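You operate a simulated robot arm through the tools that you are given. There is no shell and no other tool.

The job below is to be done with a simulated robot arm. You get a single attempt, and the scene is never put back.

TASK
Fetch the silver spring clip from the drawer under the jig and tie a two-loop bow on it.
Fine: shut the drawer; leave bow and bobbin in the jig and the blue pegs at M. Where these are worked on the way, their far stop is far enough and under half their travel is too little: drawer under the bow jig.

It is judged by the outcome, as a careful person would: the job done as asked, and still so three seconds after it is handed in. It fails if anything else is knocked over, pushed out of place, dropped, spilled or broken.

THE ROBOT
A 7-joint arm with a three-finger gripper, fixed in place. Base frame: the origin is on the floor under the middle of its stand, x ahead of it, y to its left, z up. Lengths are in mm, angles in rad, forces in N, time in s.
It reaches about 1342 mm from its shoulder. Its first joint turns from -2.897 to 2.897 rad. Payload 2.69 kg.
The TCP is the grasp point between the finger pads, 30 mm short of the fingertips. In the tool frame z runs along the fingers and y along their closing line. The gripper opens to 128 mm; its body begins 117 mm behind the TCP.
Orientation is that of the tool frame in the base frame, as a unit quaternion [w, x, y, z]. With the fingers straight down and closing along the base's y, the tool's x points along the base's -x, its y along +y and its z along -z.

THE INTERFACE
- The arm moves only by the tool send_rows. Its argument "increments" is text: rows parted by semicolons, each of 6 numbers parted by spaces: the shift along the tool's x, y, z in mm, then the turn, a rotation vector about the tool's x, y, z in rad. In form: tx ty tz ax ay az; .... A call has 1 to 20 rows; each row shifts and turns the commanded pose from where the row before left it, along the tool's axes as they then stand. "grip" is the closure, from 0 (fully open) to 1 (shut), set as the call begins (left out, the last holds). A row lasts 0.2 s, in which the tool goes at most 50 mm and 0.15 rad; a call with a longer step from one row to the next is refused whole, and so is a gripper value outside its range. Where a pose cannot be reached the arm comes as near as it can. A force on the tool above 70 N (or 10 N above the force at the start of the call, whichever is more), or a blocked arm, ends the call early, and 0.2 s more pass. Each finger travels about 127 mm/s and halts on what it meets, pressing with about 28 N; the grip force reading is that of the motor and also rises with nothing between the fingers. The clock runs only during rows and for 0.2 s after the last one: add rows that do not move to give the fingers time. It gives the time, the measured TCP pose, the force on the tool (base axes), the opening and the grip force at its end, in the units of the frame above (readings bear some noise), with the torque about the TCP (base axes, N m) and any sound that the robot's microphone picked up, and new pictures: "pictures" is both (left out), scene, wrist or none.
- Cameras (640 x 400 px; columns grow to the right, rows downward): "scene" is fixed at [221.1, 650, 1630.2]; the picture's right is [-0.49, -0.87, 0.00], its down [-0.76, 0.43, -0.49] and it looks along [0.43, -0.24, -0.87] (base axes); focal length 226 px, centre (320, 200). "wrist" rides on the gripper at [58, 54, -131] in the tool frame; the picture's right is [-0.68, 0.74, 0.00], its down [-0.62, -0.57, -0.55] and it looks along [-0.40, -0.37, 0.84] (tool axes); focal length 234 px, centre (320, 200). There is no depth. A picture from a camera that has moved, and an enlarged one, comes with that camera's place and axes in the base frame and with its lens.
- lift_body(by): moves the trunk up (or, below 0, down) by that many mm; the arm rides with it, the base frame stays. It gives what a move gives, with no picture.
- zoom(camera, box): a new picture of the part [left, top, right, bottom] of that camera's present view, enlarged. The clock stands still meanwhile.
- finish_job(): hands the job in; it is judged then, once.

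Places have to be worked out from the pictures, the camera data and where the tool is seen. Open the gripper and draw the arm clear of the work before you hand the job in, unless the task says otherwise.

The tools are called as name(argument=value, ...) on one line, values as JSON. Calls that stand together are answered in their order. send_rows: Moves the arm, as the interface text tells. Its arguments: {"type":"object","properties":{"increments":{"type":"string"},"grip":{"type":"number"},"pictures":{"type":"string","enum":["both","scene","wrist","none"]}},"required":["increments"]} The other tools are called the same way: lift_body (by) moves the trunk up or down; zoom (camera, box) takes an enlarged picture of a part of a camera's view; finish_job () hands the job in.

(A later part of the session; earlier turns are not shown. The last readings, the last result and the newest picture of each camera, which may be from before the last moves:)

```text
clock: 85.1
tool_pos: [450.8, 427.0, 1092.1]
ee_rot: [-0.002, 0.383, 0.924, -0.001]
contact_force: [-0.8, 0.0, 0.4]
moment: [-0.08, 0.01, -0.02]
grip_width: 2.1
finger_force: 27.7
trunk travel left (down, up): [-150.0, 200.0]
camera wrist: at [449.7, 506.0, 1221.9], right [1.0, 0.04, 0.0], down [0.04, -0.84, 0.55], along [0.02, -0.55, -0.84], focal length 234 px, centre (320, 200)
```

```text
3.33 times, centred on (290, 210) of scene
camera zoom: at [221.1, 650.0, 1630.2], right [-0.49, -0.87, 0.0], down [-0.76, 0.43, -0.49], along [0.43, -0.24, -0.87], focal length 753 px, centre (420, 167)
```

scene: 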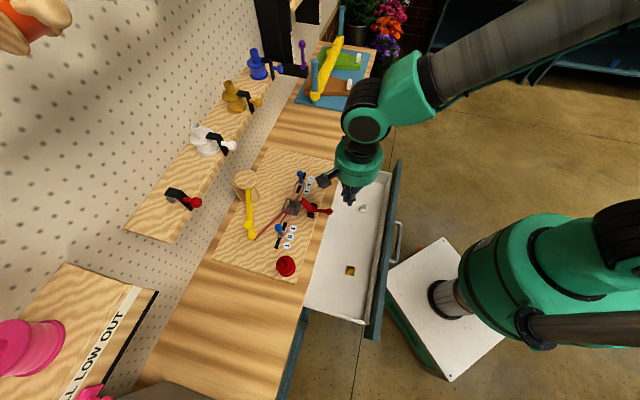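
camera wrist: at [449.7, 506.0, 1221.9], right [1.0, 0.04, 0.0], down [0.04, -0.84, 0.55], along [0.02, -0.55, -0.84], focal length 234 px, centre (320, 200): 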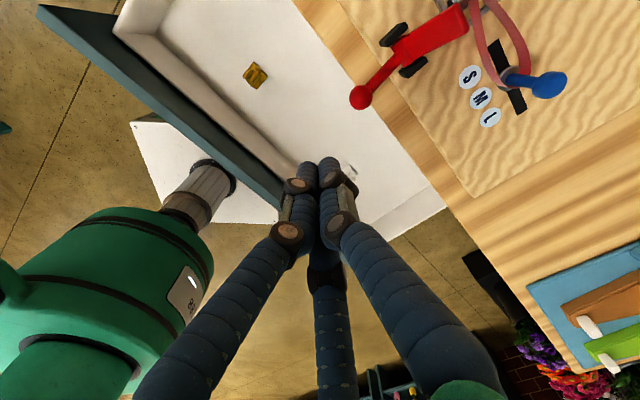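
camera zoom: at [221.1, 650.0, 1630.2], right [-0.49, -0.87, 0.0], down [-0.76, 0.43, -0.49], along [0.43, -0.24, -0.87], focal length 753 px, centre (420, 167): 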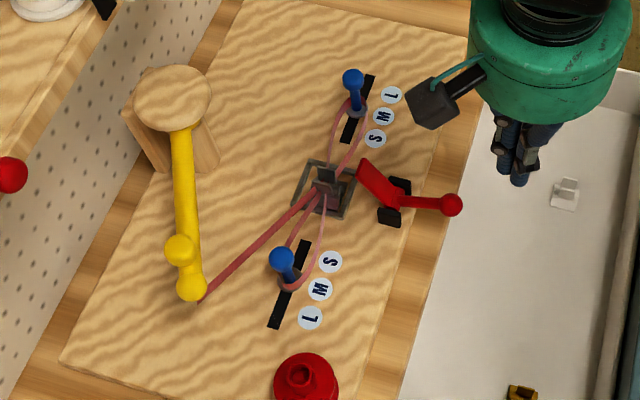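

Now the lever is clear: the ball handle is at about (b=677, z=966), the hinge at (736, 948), and the plate is raised about 60°. Lifting the ball up and over will swing the plate down onto the clip. With fingers closed I tilt 40° and get below and in front of the ball.

send_rows(increments="-1 0 0 -0.1396 0 0; 0 0 0 -0.1396 0 0; 0 0 0 -0.1396 0 0; 0 0 0 -0.1396 0 0; 0 0 0 -0.1396 0 0; 0 -22.6 26.9 0 0 0; 0 -22.6 26.9 0 0 0; 0 -22.6 26.9 0 0 0; 0 0 0 0 0 0", grip=1, pictures="both")

zoom(camera="wrist", box=[240, 20, 480, 220])

zoom(camera="scene", box=[250, 160, 370, 270])

```text
clock: 87.1
tool_pos: [453.1, 424.8, 985.1]
ee_rot: [0.13, 0.362, 0.867, 0.316]
contact_force: [-0.2, 0.0, -0.3]
moment: [-0.02, 0.03, 0.03]
grip_width: 2.1
finger_force: 27.7
trunk travel left (down, up): [-150.0, 200.0]
camera wrist: at [381.7, 436.4, 1119.2], right [0.88, -0.08, 0.47], down [-0.12, -0.99, 0.06], along [0.46, -0.11, -0.88], focal length 234 px, centre (320, 200)
```

scene: 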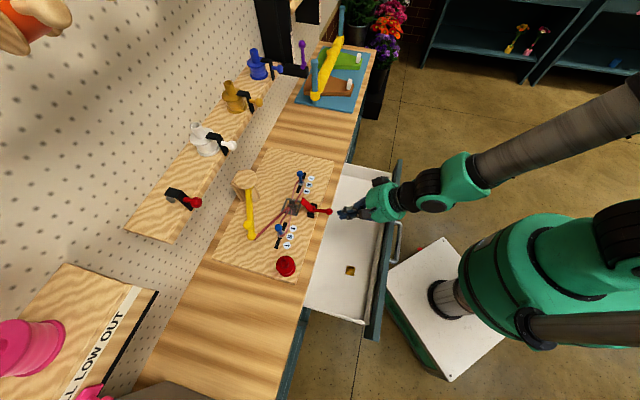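
wrist: 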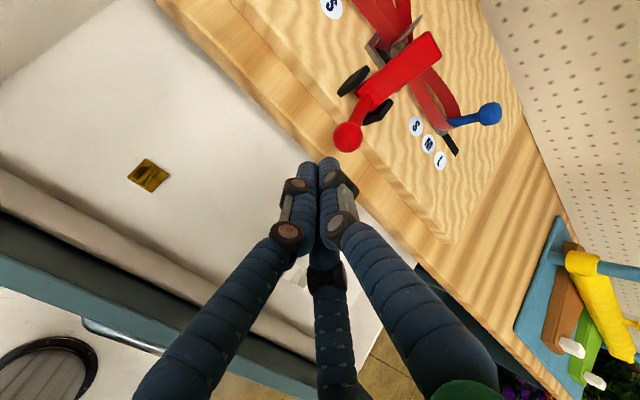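

```text
2.00 times, centred on (360, 120) of wrist
camera zoom: at [381.7, 436.4, 1119.2], right [0.88, -0.08, 0.47], down [-0.12, -0.99, 0.06], along [0.46, -0.11, -0.88], focal length 468 px, centre (240, 360)
```

zoom: 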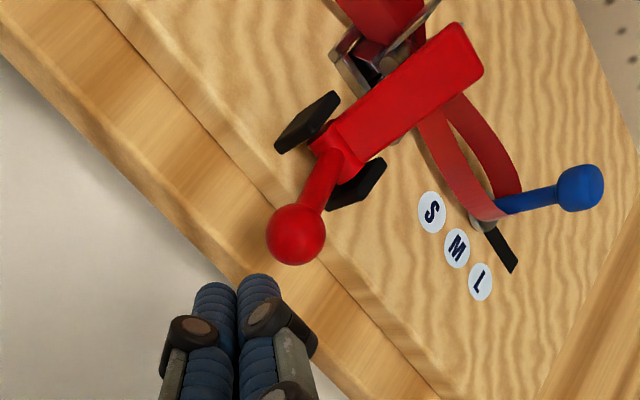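

```text
3.64 times, centred on (310, 215) of scene
camera zoom: at [221.1, 650.0, 1630.2], right [-0.49, -0.87, 0.0], down [-0.76, 0.43, -0.49], along [0.43, -0.24, -0.87], focal length 821 px, centre (356, 146)
```

zoom: 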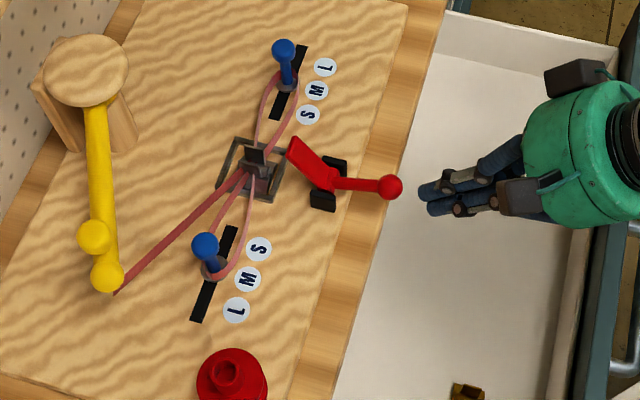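

The ball is confirmed at (a=-19, b=677, z=966). I lower to just under and in front of it.

send_rows(increments="1.3 -6.6 16.3 0 0 0; 0 -6.7 16.4 0 0 0; 0 0 0 0 0 0", pictures="both")

zoom(camera="wrist", box=[240, 60, 440, 220])

zoom(camera="scene", box=[250, 160, 370, 270])

```text
clock: 87.9
tool_pos: [459.1, 433.8, 949.7]
ee_rot: [0.13, 0.362, 0.867, 0.316]
contact_force: [-0.3, 0.7, -0.1]
moment: [0.0, -0.01, -0.03]
grip_width: 2.4
finger_force: 28.3
trunk travel left (down, up): [-150.0, 200.0]
camera wrist: at [388.4, 445.2, 1085.1], right [0.88, -0.08, 0.47], down [-0.12, -0.99, 0.06], along [0.46, -0.11, -0.88], focal length 234 px, centre (320, 200)
```

scene: 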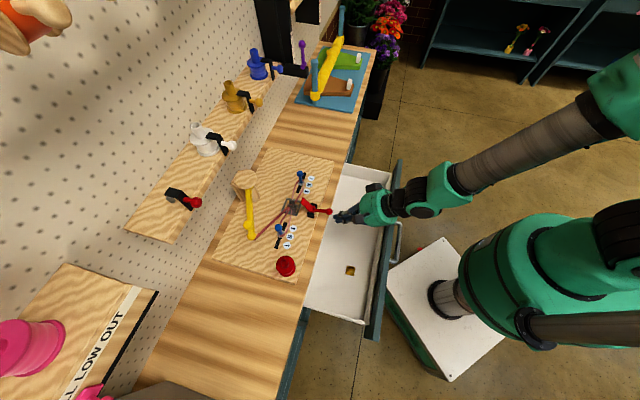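
wrist: 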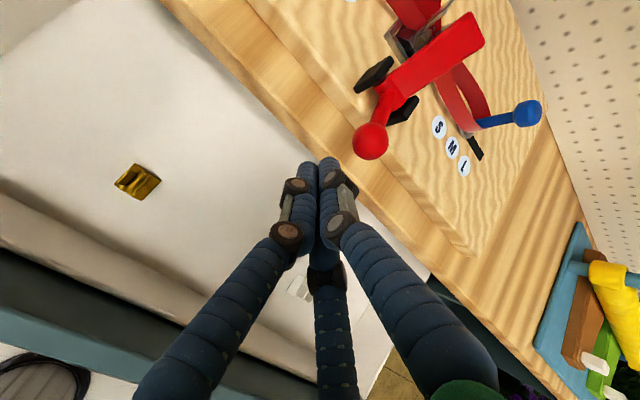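

```text
2.50 times, centred on (340, 140) of wrist
camera zoom: at [388.4, 445.2, 1085.1], right [0.88, -0.08, 0.47], down [-0.12, -0.99, 0.06], along [0.46, -0.11, -0.88], focal length 585 px, centre (270, 350)
```

zoom: 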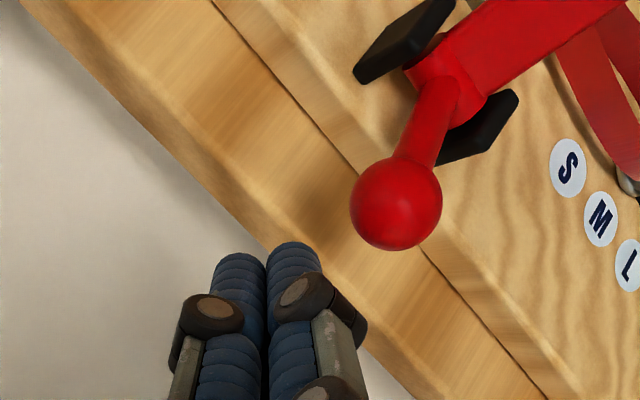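

```text
3.64 times, centred on (310, 215) of scene
camera zoom: at [221.1, 650.0, 1630.2], right [-0.49, -0.87, 0.0], down [-0.76, 0.43, -0.49], along [0.43, -0.24, -0.87], focal length 821 px, centre (356, 146)
```

zoom: 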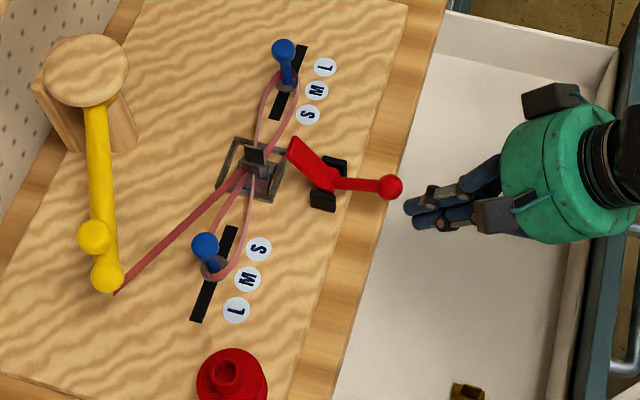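

The trio of fingertips is about 17 mm below the ball along the push direction. I move up into contact and begin lifting it along its arc.

send_rows(increments="0 7 0 0 0 0; 0 7 0 0 0 0; 0 4 0 0 0 0; 0 9.36 -5.07 0 0 0; 0 10.16 -3.22 0 0 0; 0 0 0 0 0 0", pictures="both")

zoom(camera="wrist", box=[240, 60, 440, 220])

zoom(camera="scene", box=[250, 160, 370, 270])

```text
clock: 89.3
tool_pos: [474.8, 450.1, 981.2]
ee_rot: [0.13, 0.361, 0.868, 0.315]
contact_force: [0.2, -0.9, 0.1]
moment: [-0.01, 0.02, -0.01]
grip_width: 2.2
finger_force: 27.9
trunk travel left (down, up): [-150.0, 200.0]
camera wrist: at [404.5, 461.6, 1117.2], right [0.88, -0.08, 0.47], down [-0.12, -0.99, 0.06], along [0.46, -0.11, -0.88], focal length 234 px, centre (320, 200)
```

scene: 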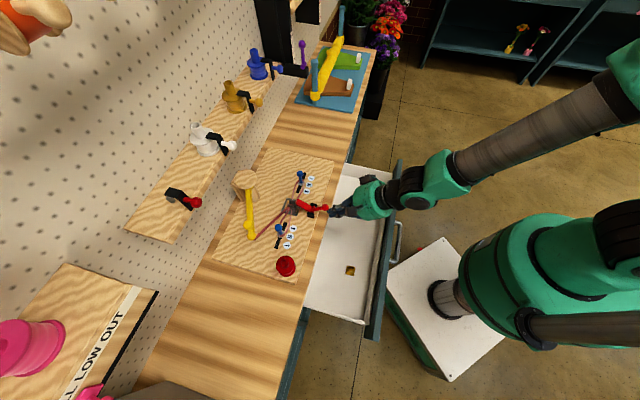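
wrist: 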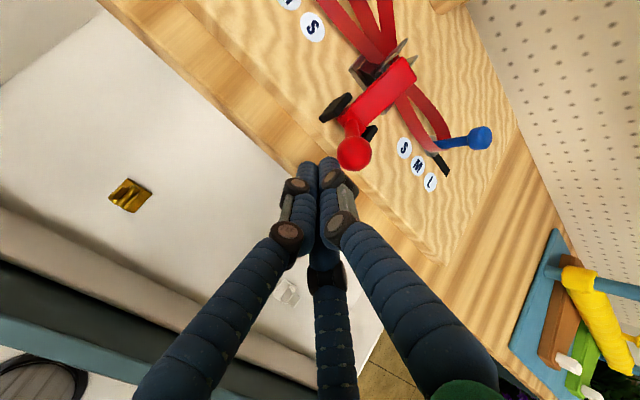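

```text
2.50 times, centred on (340, 140) of wrist
camera zoom: at [404.5, 461.6, 1117.2], right [0.88, -0.08, 0.47], down [-0.12, -0.99, 0.06], along [0.46, -0.11, -0.88], focal length 585 px, centre (270, 350)
```

zoom: 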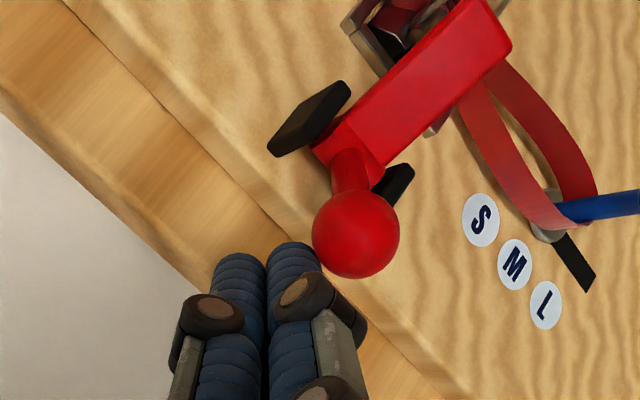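

```text
3.64 times, centred on (310, 215) of scene
camera zoom: at [221.1, 650.0, 1630.2], right [-0.49, -0.87, 0.0], down [-0.76, 0.43, -0.49], along [0.43, -0.24, -0.87], focal length 821 px, centre (356, 146)
```

zoom: 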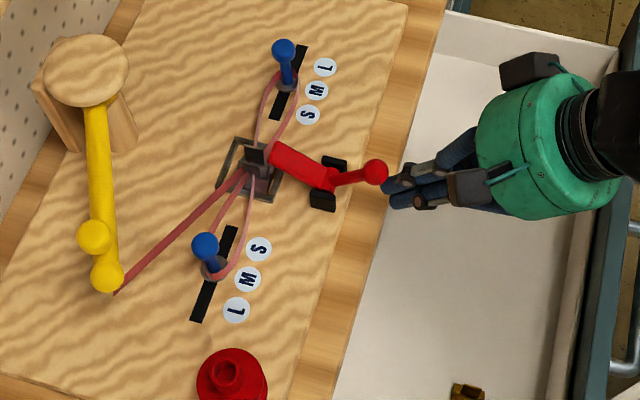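

The lever is turning: the ball has risen and the plate has come down partway. I continue along the arc.

send_rows(increments="0 10.52 -1.48 0 0 0; 0 10.67 0.34 0 0 0; 0 0 0 0 0 0", pictures="both")

zoom(camera="wrist", box=[240, 20, 440, 180])

zoom(camera="scene", box=[250, 160, 370, 270])

```text
clock: 90.1
tool_pos: [485.6, 461.5, 996.0]
ee_rot: [0.13, 0.361, 0.868, 0.315]
contact_force: [-0.1, -0.5, -0.2]
moment: [0.0, 0.01, -0.01]
grip_width: 2.2
finger_force: 28.1
trunk travel left (down, up): [-150.0, 200.0]
camera wrist: at [414.8, 473.2, 1131.5], right [0.88, -0.08, 0.47], down [-0.12, -0.99, 0.06], along [0.46, -0.11, -0.88], focal length 234 px, centre (320, 200)
```

scene: 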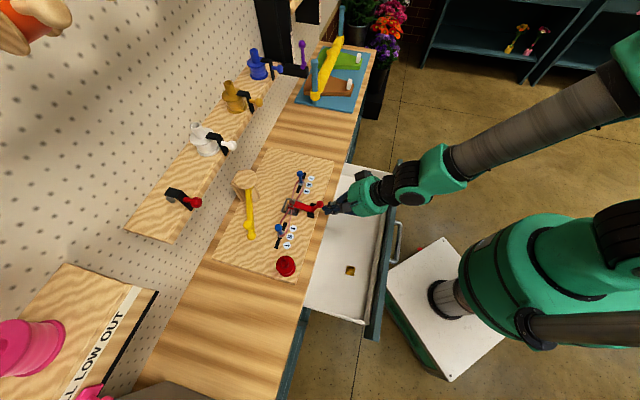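
wrist: 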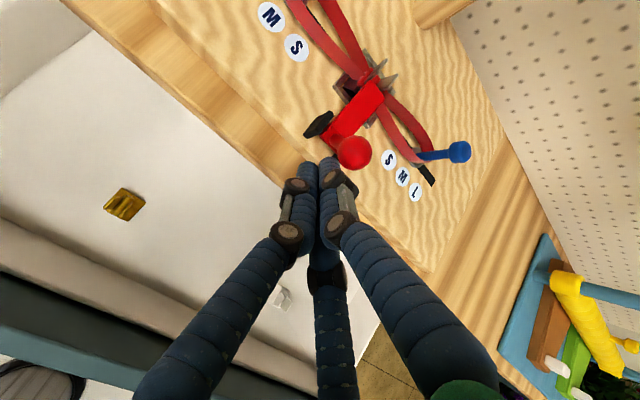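

```text
2.50 times, centred on (340, 100) of wrist
camera zoom: at [414.8, 473.2, 1131.5], right [0.88, -0.08, 0.47], down [-0.12, -0.99, 0.06], along [0.46, -0.11, -0.88], focal length 585 px, centre (270, 450)
```

zoom: 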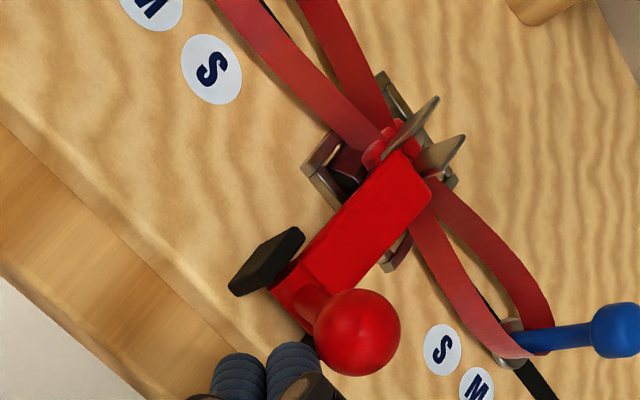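

```text
3.64 times, centred on (310, 215) of scene
camera zoom: at [221.1, 650.0, 1630.2], right [-0.49, -0.87, 0.0], down [-0.76, 0.43, -0.49], along [0.43, -0.24, -0.87], focal length 821 px, centre (356, 146)
```

zoom: 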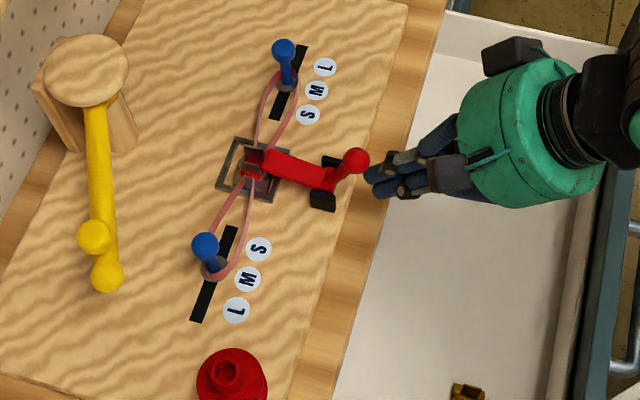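

The bow is tied: the ribbon to the arm has been cut, a red knot sits on the clip under the plate, and both loops are on their pegs. I back the fingers off the lever straight toward the robot and take a close look.

send_rows(increments="0 -11.5 -9.65 0 0 0; 0 -19.2 -16.1 0 0 0; 0 -19.2 -16.1 0 0 0; 0 15 -20 0 0 0; 0 15 -20 0 0 0; 0 0 0 0 0 0", pictures="both")

zoom(camera="wrist", box=[300, 0, 500, 140])

zoom(camera="scene", box=[260, 160, 340, 250])

```text
clock: 91.5
tool_pos: [438.7, 412.2, 1044.0]
ee_rot: [0.129, 0.362, 0.867, 0.316]
contact_force: [-0.6, 0.3, -0.6]
moment: [0.01, 0.02, -0.02]
grip_width: 2.3
finger_force: 27.7
trunk travel left (down, up): [-150.0, 200.0]
camera wrist: at [367.0, 423.1, 1178.7], right [0.88, -0.08, 0.47], down [-0.12, -0.99, 0.06], along [0.46, -0.11, -0.88], focal length 234 px, centre (320, 200)
```

scene: 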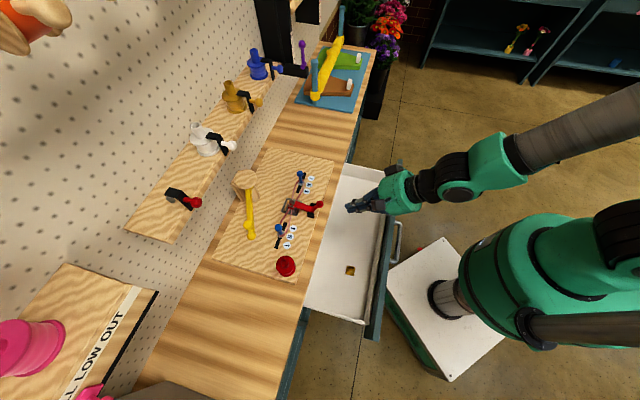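
wrist: 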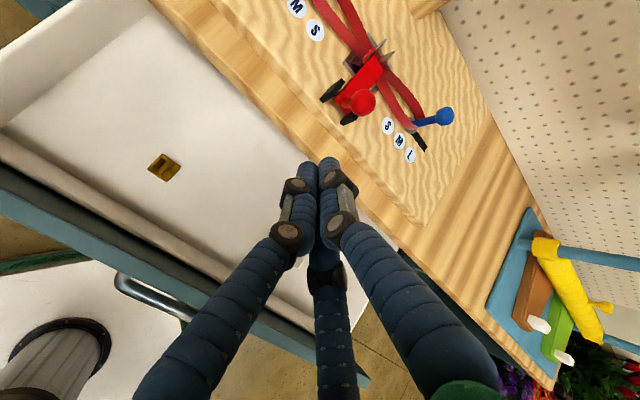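

```text
2.86 times, centred on (400, 70) of wrist
camera zoom: at [367.0, 423.1, 1178.7], right [0.88, -0.08, 0.47], down [-0.12, -0.99, 0.06], along [0.46, -0.11, -0.88], focal length 669 px, centre (91, 571)
```

zoom: 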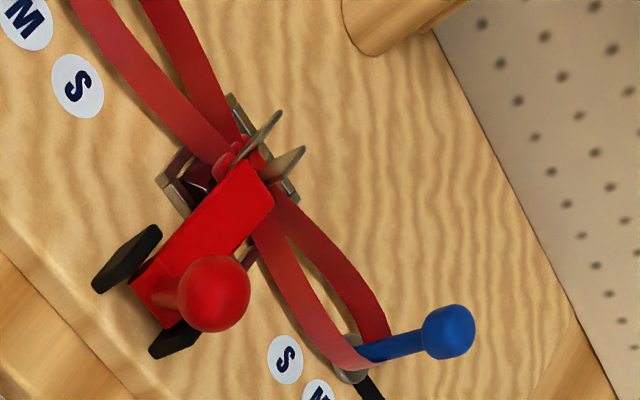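

```text
4.44 times, centred on (300, 205) of scene
camera zoom: at [221.1, 650.0, 1630.2], right [-0.49, -0.87, 0.0], down [-0.76, 0.43, -0.49], along [0.43, -0.24, -0.87], focal length 1004 px, centre (409, 178)
```

zoom: 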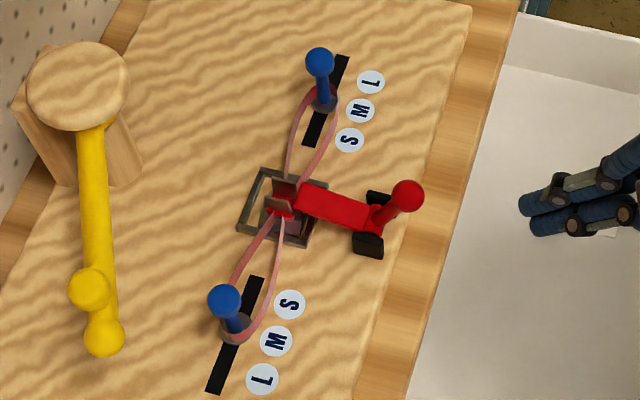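

Everything on the jig looks right: two loops, the knot under the plate, pegs at M. Now the drawer: I go back to vertical and above the panel's top edge at a≈70, where I gripped it before.

send_rows(increments="0 0 0 0.1396 0 0; 0 0 0 0.1396 0 0; 0 0 0 0.1396 0 0; 0 0 0 0.1396 0 0; 0 0 0 0.1396 0 0; 22.4 -40.3 0 0 0 0; 22.4 -40.3 0 0 0 0; 22.4 -40.3 0 0 0 0; 22.4 -40.3 0 0 0 0; 0 0 28 0 0 0; 0 0 28 0 0 0; 0 0 28 0 0 0; 0 0 0 0 0 0", grip=0.54, pictures="both")

zoom(camera="wrist", box=[240, 40, 440, 220])

zoom(camera="scene", box=[320, 180, 440, 290])

```text
clock: 94.3
tool_pos: [259.8, 363.1, 959.4]
ee_rot: [-0.002, 0.384, 0.923, -0.001]
contact_force: [0.4, 0.6, -0.1]
moment: [-0.01, 0.03, -0.01]
grip_width: 59.0
finger_force: 0.0
trunk travel left (down, up): [-150.0, 200.0]
camera wrist: at [258.0, 442.8, 1089.4], right [1.0, 0.04, 0.0], down [0.03, -0.84, 0.55], along [0.02, -0.55, -0.84], focal length 234 px, centre (320, 200)
```

scene: 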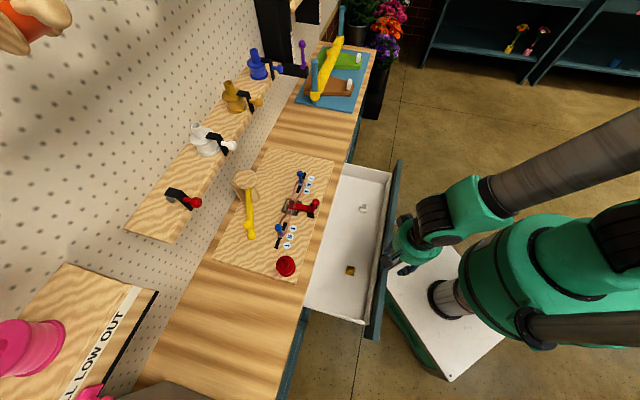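
wrist: 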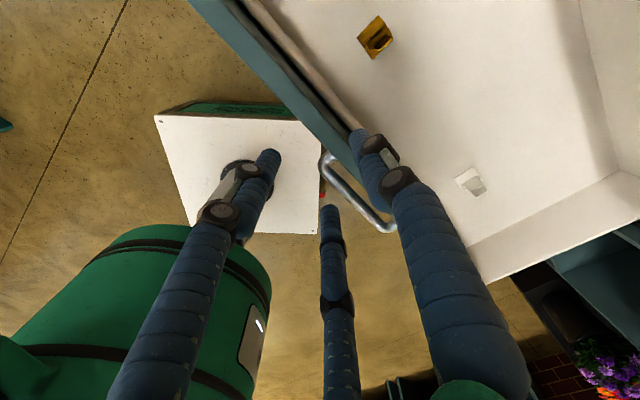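

```text
2.22 times, centred on (340, 130) of wrist
camera zoom: at [258.0, 442.8, 1089.4], right [1.0, 0.04, 0.0], down [0.03, -0.84, 0.55], along [0.02, -0.55, -0.84], focal length 520 px, centre (276, 356)
```

zoom: 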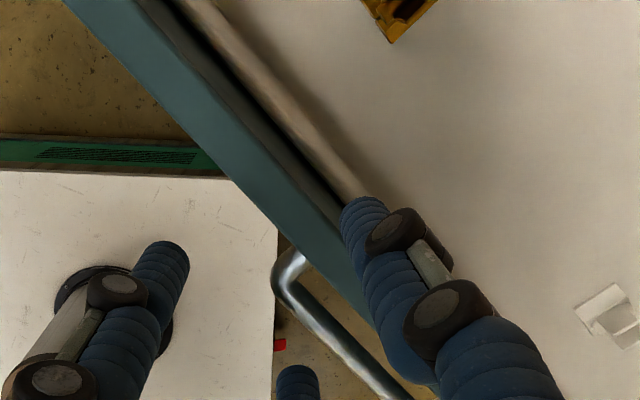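

```text
3.64 times, centred on (380, 235) of scene
camera zoom: at [221.1, 650.0, 1630.2], right [-0.49, -0.87, 0.0], down [-0.76, 0.43, -0.49], along [0.43, -0.24, -0.87], focal length 821 px, centre (102, 73)
```

zoom: 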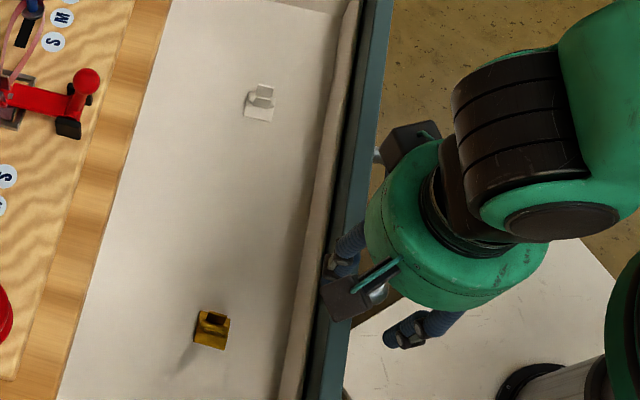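

The panel's top edge spans b≈441–463, exactly as when I left it. I lower over it as before.

send_rows(increments="0 0 20 0 0 0; 0 0 20 0 0 0; 0 0 20 0 0 0; 0 0 16 0 0 0; 0 0 0 0 0 0", pictures="wrist")

zoom(camera="wrist", box=[240, 40, 440, 220])

```text
clock: 95.5
tool_pos: [259.2, 364.3, 885.5]
ee_rot: [-0.002, 0.385, 0.923, 0.0]
contact_force: [0.2, 0.6, 0.0]
moment: [-0.06, 0.07, 0.0]
grip_width: 59.1
finger_force: 0.0
trunk travel left (down, up): [-150.0, 200.0]
camera wrist: at [257.5, 443.8, 1015.3], right [1.0, 0.04, 0.0], down [0.03, -0.84, 0.55], along [0.02, -0.55, -0.84], focal length 234 px, centre (320, 200)
```

wrist: 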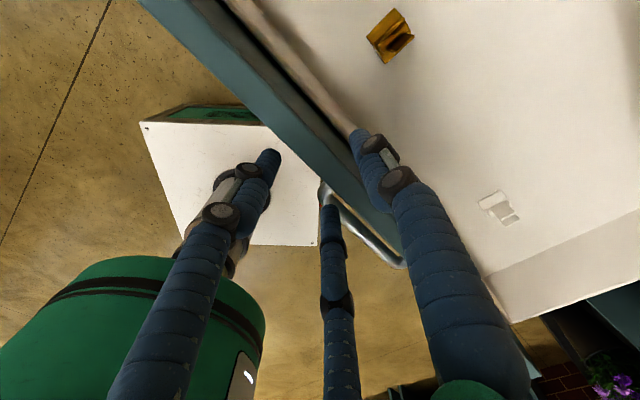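

```text
2.22 times, centred on (340, 130) of wrist
camera zoom: at [257.5, 443.8, 1015.3], right [1.0, 0.04, 0.0], down [0.03, -0.84, 0.55], along [0.02, -0.55, -0.84], focal length 520 px, centre (276, 356)
```

zoom: 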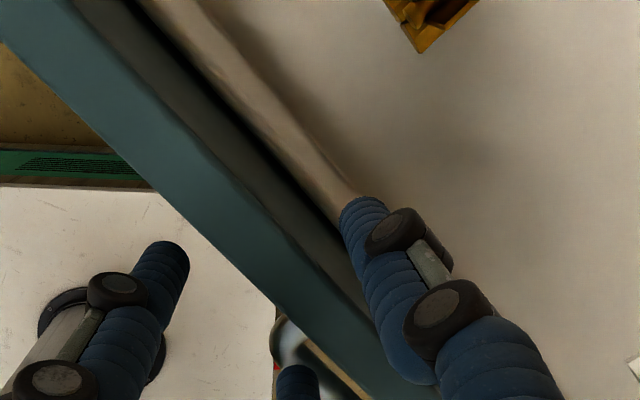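

send_rows(increments="0 0 3 0 0 0; 0 0 0 0 0 0; 0 0 0 0 0 0; 0 0 0 0 0 0", grip=1, pictures="none")

```text
clock: 96.5
tool_pos: [261.0, 365.5, 883.5]
ee_rot: [-0.001, 0.385, 0.923, 0.002]
contact_force: [6.7, 4.7, 34.0]
moment: [0.37, -0.3, 0.26]
grip_width: 31.2
finger_force: 44.9
trunk travel left (down, up): [-150.0, 200.0]
```

The panel is gripped again (width 31 mm). I push the drawer in by 165 mm in steady 11 mm steps.

send_rows(increments="0 6 0 0 0 0; 0 9 0 0 0 0; 0 11 0 0 0 0; 0 11 0 0 0 0; 0 11 0 0 0 0; 0 11 0 0 0 0; 0 11 0 0 0 0; 0 11 0 0 0 0; 0 11 0 0 0 0; 0 11 0 0 0 0; 0 11 0 0 0 0; 0 11 0 0 0 0; 0 11 0 0 0 0; 0 11 0 0 0 0; 0 11 0 0 0 0; 0 7 0 0 0 0; 0 0 0 0 0 0", grip=1, pictures="both")

zoom(camera="scene", box=[260, 150, 400, 290])

```text
clock: 100.1
tool_pos: [376.7, 479.4, 883.5]
ee_rot: [-0.001, 0.385, 0.923, -0.001]
contact_force: [-19.9, 21.2, -24.0]
moment: [0.47, 0.51, 0.42]
grip_width: 31.1
finger_force: 45.3
trunk travel left (down, up): [-150.0, 200.0]
camera wrist: at [373.4, 558.8, 1014.3], right [1.0, 0.04, 0.0], down [0.04, -0.83, 0.55], along [0.02, -0.55, -0.84], focal length 234 px, centre (320, 200)
```

scene: 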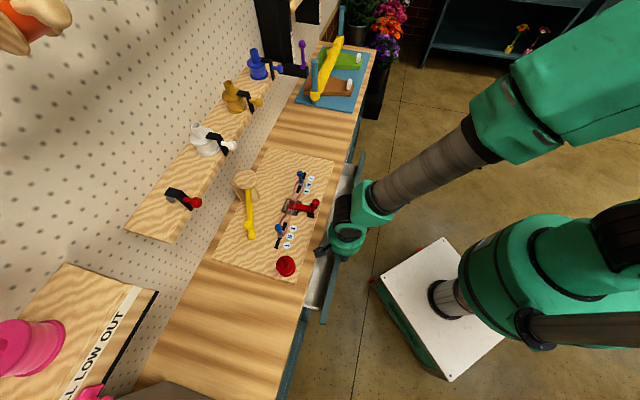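
wrist: 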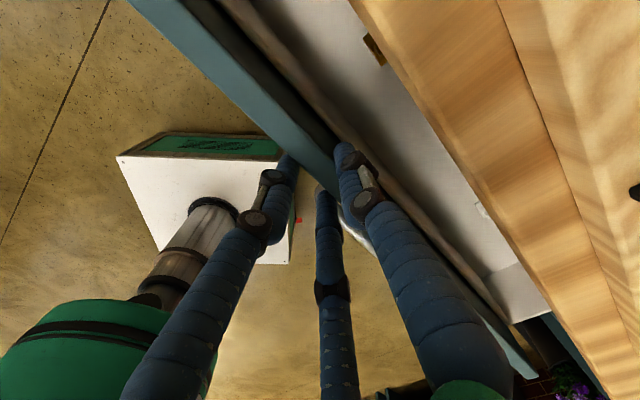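

```text
2.86 times, centred on (330, 220) of scene
camera zoom: at [221.1, 650.0, 1630.2], right [-0.49, -0.87, 0.0], down [-0.76, 0.43, -0.49], along [0.43, -0.24, -0.87], focal length 645 px, centre (291, 143)
```

zoom: 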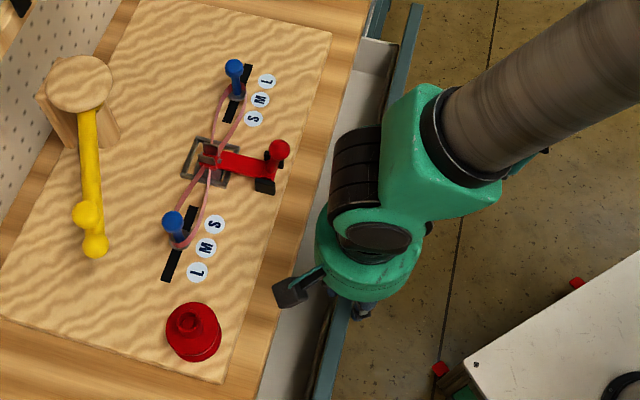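

The drawer is now about 85 mm open. I push 15 mm more, then release and rise clear for the final push from outside.

send_rows(increments="0 8 0 0 0 0; 0 7 0 0 0 0; 0 0 0 0 0 0", grip=1, pictures="none")

send_rows(increments="0 0 0 0 0 0; 0 0 0 0 0 0; 0 0 -10 0 0 0; 0 0 -20 0 0 0; 0 0 -25 0 0 0; 0 0 -25 0 0 0; 0 -40 0 0 0 0; 0 -40 0 0 0 0; 0 0 0 0 0 0", grip=0.56, pictures="both")

zoom(camera="scene", box=[260, 150, 400, 290])

```text
clock: 100.9
tool_pos: [387.0, 490.8, 883.9]
ee_rot: [-0.001, 0.384, 0.923, -0.001]
contact_force: [-16.8, 17.7, -14.8]
moment: [0.4, 0.31, 0.37]
grip_width: 31.2
finger_force: 45.2
trunk travel left (down, up): [-150.0, 200.0]
```

```text
clock: 102.9
tool_pos: [330.6, 434.5, 966.5]
ee_rot: [-0.002, 0.384, 0.923, 0.0]
contact_force: [-0.9, -0.3, 0.4]
moment: [0.03, -0.04, 0.01]
grip_width: 56.3
finger_force: 0.1
trunk travel left (down, up): [-150.0, 200.0]
camera wrist: at [327.9, 513.2, 1097.8], right [1.0, 0.04, 0.0], down [0.03, -0.84, 0.55], along [0.02, -0.55, -0.84], focal length 234 px, centre (320, 200)
```

scene: 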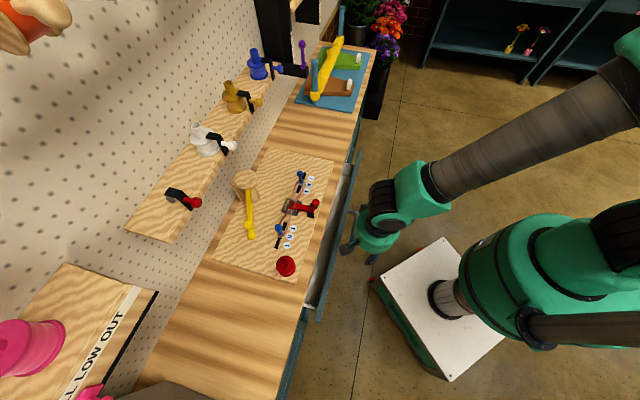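
wrist: 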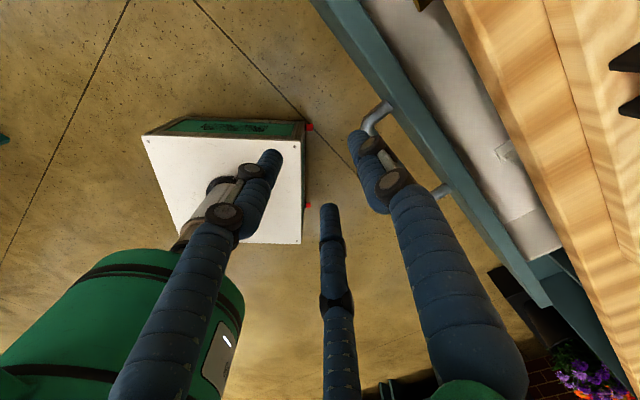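

```text
2.86 times, centred on (330, 220) of scene
camera zoom: at [221.1, 650.0, 1630.2], right [-0.49, -0.87, 0.0], down [-0.76, 0.43, -0.49], along [0.43, -0.24, -0.87], focal length 645 px, centre (291, 143)
```

zoom: 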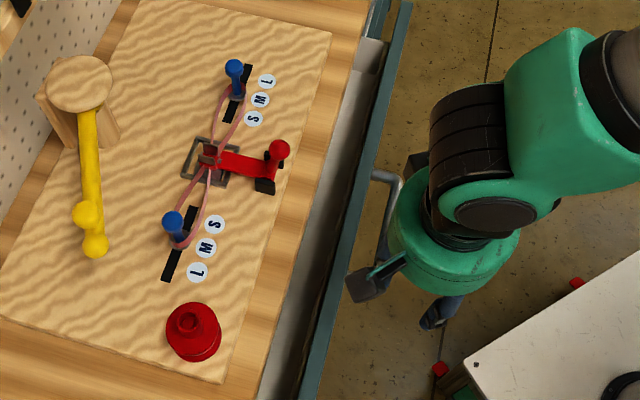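

The drawer is about 75 mm open. I close the fist, tilt 25°, and lower in front of the panel at a≈73, left of the handle, to push it shut from outside.

send_rows(increments="0 0 0 -0.1454 0 0; 0 0 0 -0.1454 0 0; 0 0 0 -0.1454 0 0; 0 -10 27.35 0 0 0; 0 -10 27.35 0 0 0; 0 -10 27.35 0 0 0; 0 -10 27.35 0 0 0; 0 0 0 0 0 0", grip=1, pictures="both")

zoom(camera="wrist", box=[240, 40, 480, 220])

```text
clock: 104.7
tool_pos: [340.9, 439.9, 849.8]
ee_rot: [0.081, 0.376, 0.902, 0.199]
contact_force: [0.2, 0.1, -0.4]
moment: [-0.02, 0.03, 0.0]
grip_width: 2.1
finger_force: 27.8
trunk travel left (down, up): [-150.0, 200.0]
camera wrist: at [294.9, 475.6, 990.4], right [0.95, -0.01, 0.31], down [-0.09, -0.96, 0.26], along [0.29, -0.27, -0.92], focal length 234 px, centre (320, 200)
```

scene: 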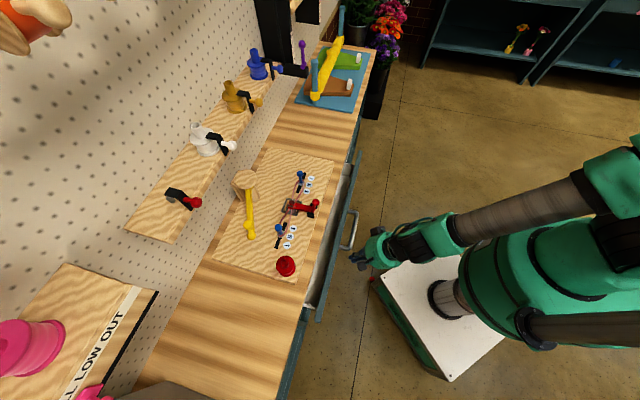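
wrist: 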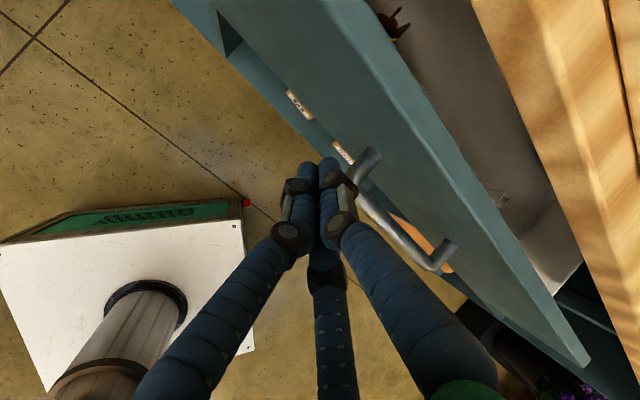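

```text
2.22 times, centred on (360, 130) of wrist
camera zoom: at [294.9, 475.6, 990.4], right [0.95, -0.01, 0.31], down [-0.09, -0.96, 0.26], along [0.29, -0.27, -0.92], focal length 520 px, centre (231, 356)
```

zoom: 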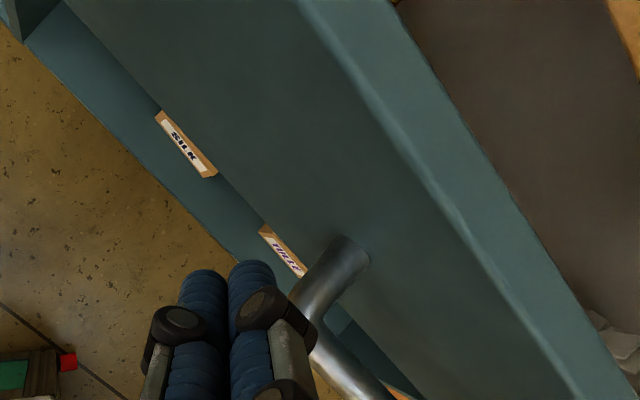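

The fist is in front of the panel and clear of the handle. I shift 10 mm further left and push toward the bench.

send_rows(increments="10 9.06 4.23 0 0 0; 0 9.06 4.23 0 0 0; 0 9.06 4.23 0 0 0; 0 9.06 4.23 0 0 0; 0 9.06 4.23 0 0 0; 0 9.06 4.23 0 0 0; 0 9.06 4.23 0 0 0; 0 0 0 0 0 0", pictures="both")

zoom(camera="wrist", box=[240, 40, 480, 220])

zoom(camera="scene", box=[260, 150, 400, 290])

```text
clock: 106.5
tool_pos: [381.6, 496.5, 847.4]
ee_rot: [0.081, 0.375, 0.901, 0.2]
contact_force: [-1.1, -0.7, -0.3]
moment: [0.06, 0.01, 0.01]
grip_width: 2.1
finger_force: 28.3
trunk travel left (down, up): [-150.0, 200.0]
camera wrist: at [336.2, 532.8, 988.4], right [0.95, -0.01, 0.31], down [-0.09, -0.96, 0.26], along [0.29, -0.27, -0.92], focal length 234 px, centre (320, 200)
```

scene: 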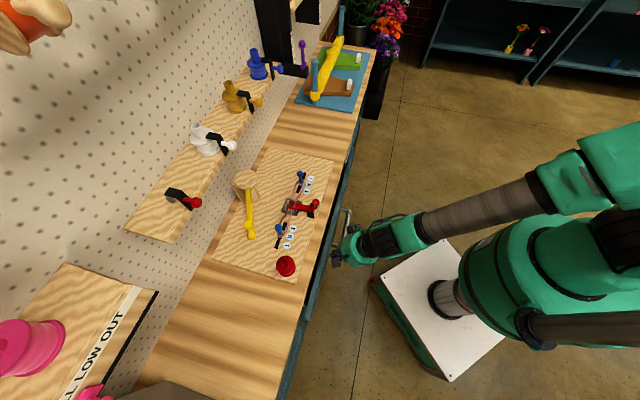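
wrist: 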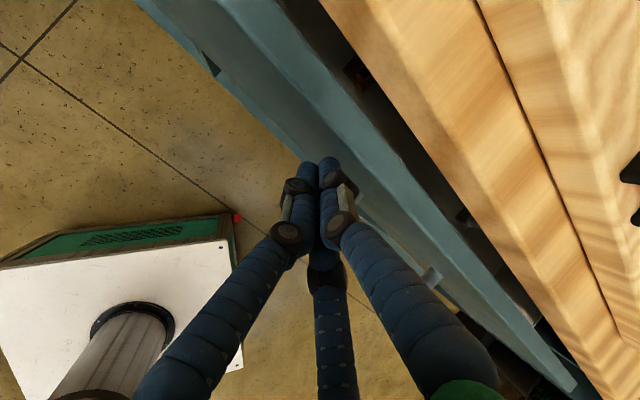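

```text
2.22 times, centred on (360, 130) of wrist
camera zoom: at [336.2, 532.8, 988.4], right [0.95, -0.01, 0.31], down [-0.09, -0.96, 0.26], along [0.29, -0.27, -0.92], focal length 520 px, centre (231, 356)
```

zoom: 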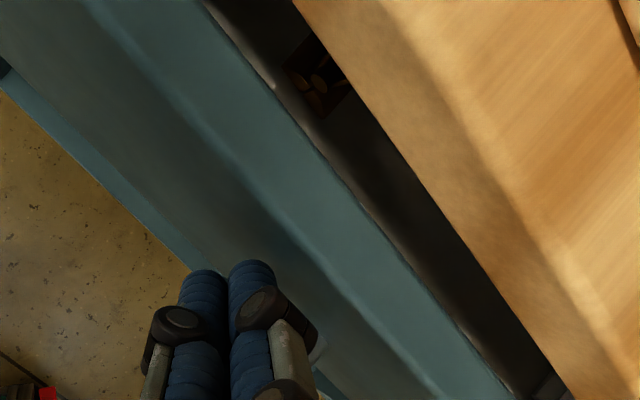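

```text
2.86 times, centred on (330, 220) of scene
camera zoom: at [221.1, 650.0, 1630.2], right [-0.49, -0.87, 0.0], down [-0.76, 0.43, -0.49], along [0.43, -0.24, -0.87], focal length 645 px, centre (291, 143)
```

zoom: 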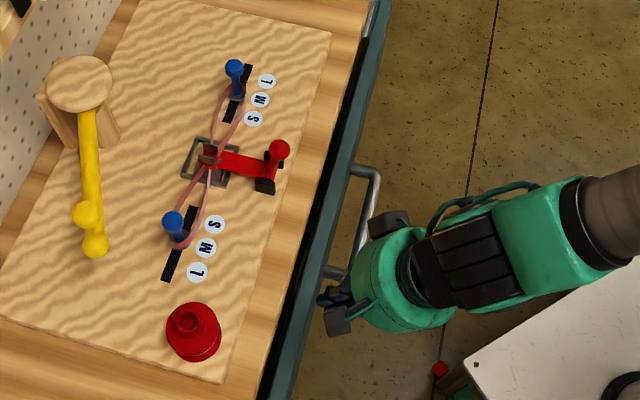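

The drawer slides easily and is about 40 mm from shut. I keep pushing, more slowly toward the end.

send_rows(increments="0 7.25 3.38 0 0 0; 0 7.25 3.38 0 0 0; 0 7.25 3.38 0 0 0; 0 5.44 2.54 0 0 0; 0 3.63 1.69 0 0 0; 0 0 0 0 0 0", pictures="both")

zoom(camera="wrist", box=[240, 40, 480, 220])

zoom(camera="scene", box=[260, 150, 400, 290])

```text
clock: 107.9
tool_pos: [402.9, 522.2, 845.7]
ee_rot: [0.081, 0.375, 0.901, 0.2]
contact_force: [0.1, 0.1, 0.0]
moment: [0.03, -0.01, 0.0]
grip_width: 2.1
finger_force: 28.3
trunk travel left (down, up): [-150.0, 200.0]
camera wrist: at [358.7, 558.1, 987.7], right [0.95, -0.01, 0.31], down [-0.09, -0.96, 0.26], along [0.29, -0.27, -0.92], focal length 234 px, centre (320, 200)
```

scene: 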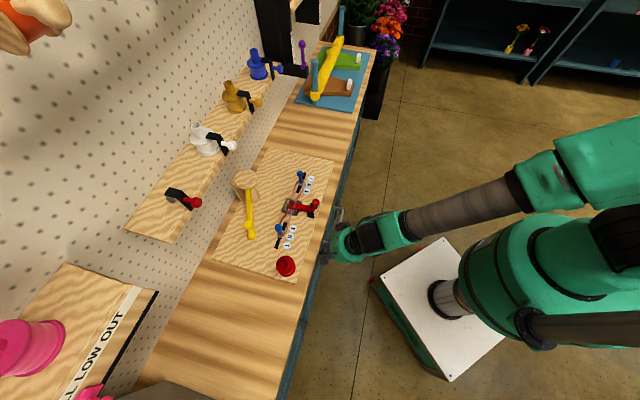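
wrist: 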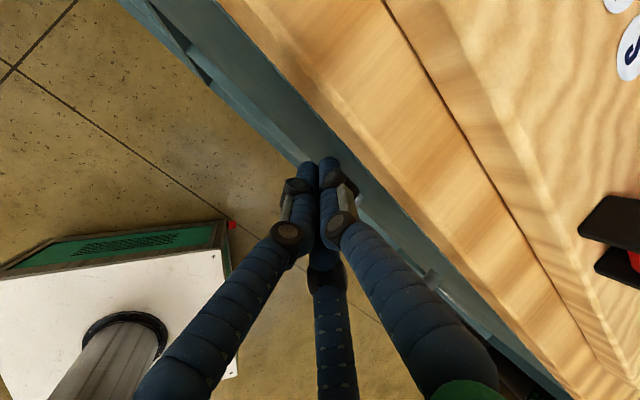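

```text
2.22 times, centred on (360, 130) of wrist
camera zoom: at [358.7, 558.1, 987.7], right [0.95, -0.01, 0.31], down [-0.09, -0.96, 0.26], along [0.29, -0.27, -0.92], focal length 520 px, centre (231, 356)
```

zoom: 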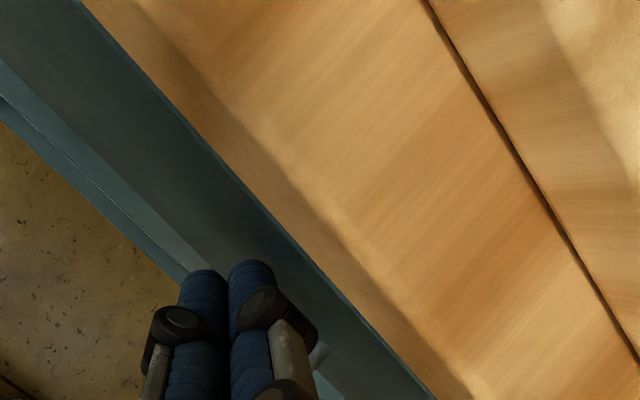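

```text
2.86 times, centred on (330, 220) of scene
camera zoom: at [221.1, 650.0, 1630.2], right [-0.49, -0.87, 0.0], down [-0.76, 0.43, -0.49], along [0.43, -0.24, -0.87], focal length 645 px, centre (291, 143)
```

zoom: 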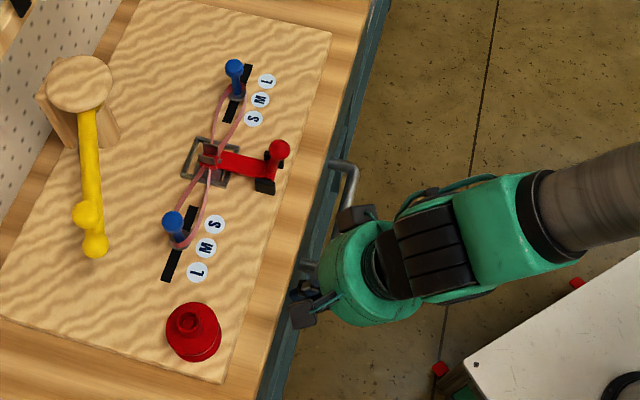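

Nearly shut, with no stop felt yet. I push on in small steps until the closed stop is felt.

send_rows(increments="0 2.72 1.27 0 0 0; 0 2.72 1.27 0 0 0; 0 1.81 0.85 0 0 0; 0 1.81 0.85 0 0 0; 0 0 0 0 0 0", pictures="scene")

zoom(camera="scene", box=[260, 150, 400, 290])

```text
clock: 109.1
tool_pos: [410.5, 526.5, 846.2]
ee_rot: [0.081, 0.376, 0.902, 0.198]
contact_force: [-16.4, -13.9, 3.7]
moment: [-0.25, 0.17, 0.02]
grip_width: 2.0
finger_force: 27.8
trunk travel left (down, up): [-150.0, 200.0]
```

scene: 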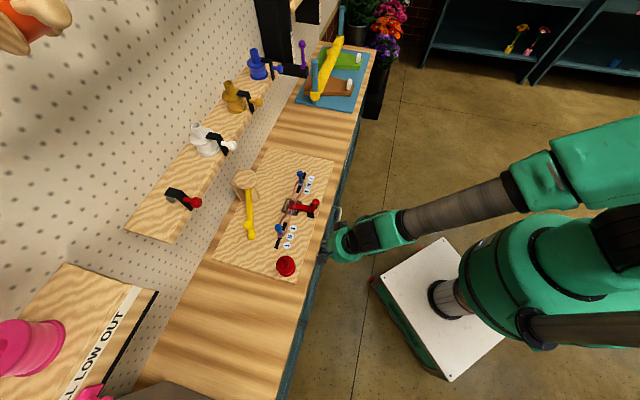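

```text
2.86 times, centred on (330, 220) of scene
camera zoom: at [221.1, 650.0, 1630.2], right [-0.49, -0.87, 0.0], down [-0.76, 0.43, -0.49], along [0.43, -0.24, -0.87], focal length 645 px, centre (291, 143)
```

zoom: 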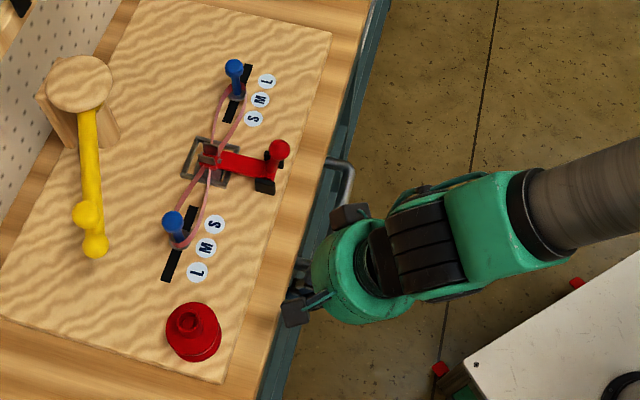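

A 21 N reaction at b≈662 matches the closed position. I press 3 mm more to confirm it is a hard stop.

send_rows(increments="0 1.36 0.63 0 0 0; 0 1.36 0.63 0 0 0; 0 0 0 0 0 0", pictures="none")

```text
clock: 109.9
tool_pos: [409.6, 526.3, 846.3]
ee_rot: [0.081, 0.375, 0.902, 0.198]
contact_force: [-51.9, -32.9, 10.2]
moment: [-0.29, 0.82, 0.38]
grip_width: 1.9
finger_force: 28.0
trunk travel left (down, up): [-150.0, 200.0]
```

It is a hard stop (60 N without further motion), so the drawer is shut. I back away from the panel, rise, open the gripper and look over the result.

send_rows(increments="0 -4.5 -2.1 0 0 0; 0 -18.1 -8.45 0 0 0; 0 -27.2 -12.7 0 0 0; 0 -27.2 -12.7 0 0 0; 0 15.85 -34 0 0 0; 0 15.85 -34 0 0 0; 0 15.85 -34 0 0 0; 0 15.85 -34 0 0 0; 0 15.85 -34 0 0 0; 0 0 0 0 0 0", pictures="both")

zoom(camera="scene", box=[240, 150, 360, 290])

zoom(camera="wrist", box=[240, 0, 560, 200])

```text
clock: 112.1
tool_pos: [350.3, 465.4, 1036.1]
ee_rot: [0.081, 0.376, 0.901, 0.2]
contact_force: [0.2, -0.2, -0.3]
moment: [0.01, -0.01, 0.0]
grip_width: 2.0
finger_force: 27.8
trunk travel left (down, up): [-150.0, 200.0]
camera wrist: at [305.6, 502.2, 1177.7], right [0.95, -0.01, 0.31], down [-0.09, -0.96, 0.26], along [0.29, -0.27, -0.92], focal length 234 px, centre (320, 200)
```

scene: 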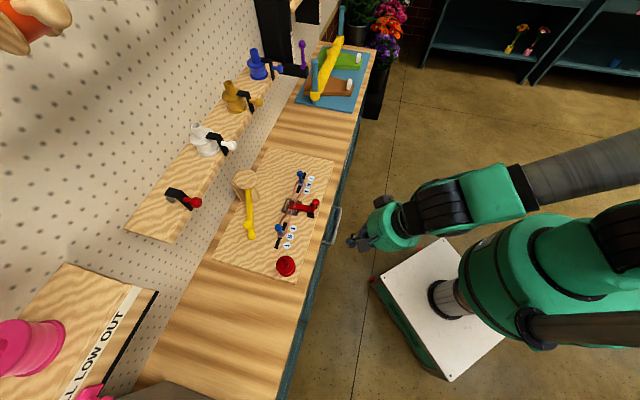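
wrist: 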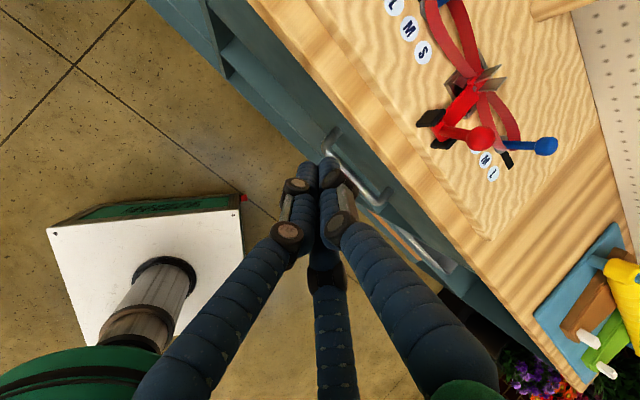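

```text
2.86 times, centred on (300, 220) of scene
camera zoom: at [221.1, 650.0, 1630.2], right [-0.49, -0.87, 0.0], down [-0.76, 0.43, -0.49], along [0.43, -0.24, -0.87], focal length 645 px, centre (377, 143)
```

zoom: 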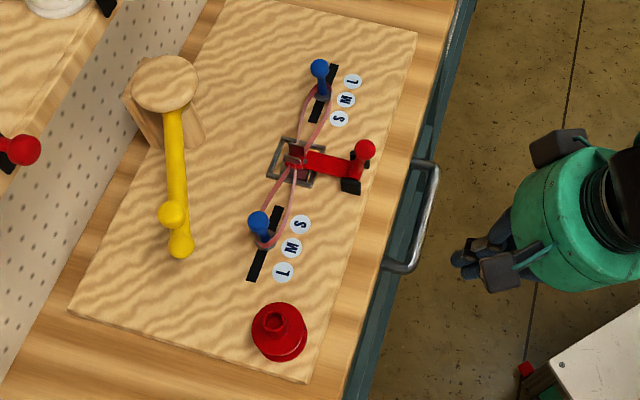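

```text
2.00 times, centred on (400, 100) of wrist
camera zoom: at [305.6, 502.2, 1177.7], right [0.95, -0.01, 0.31], down [-0.09, -0.96, 0.26], along [0.29, -0.27, -0.92], focal length 468 px, centre (160, 400)
```

zoom: 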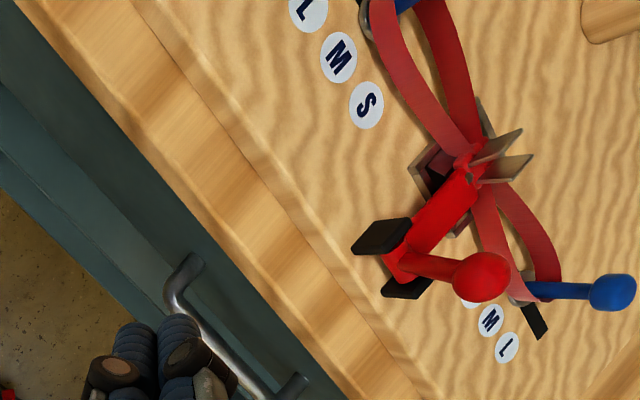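

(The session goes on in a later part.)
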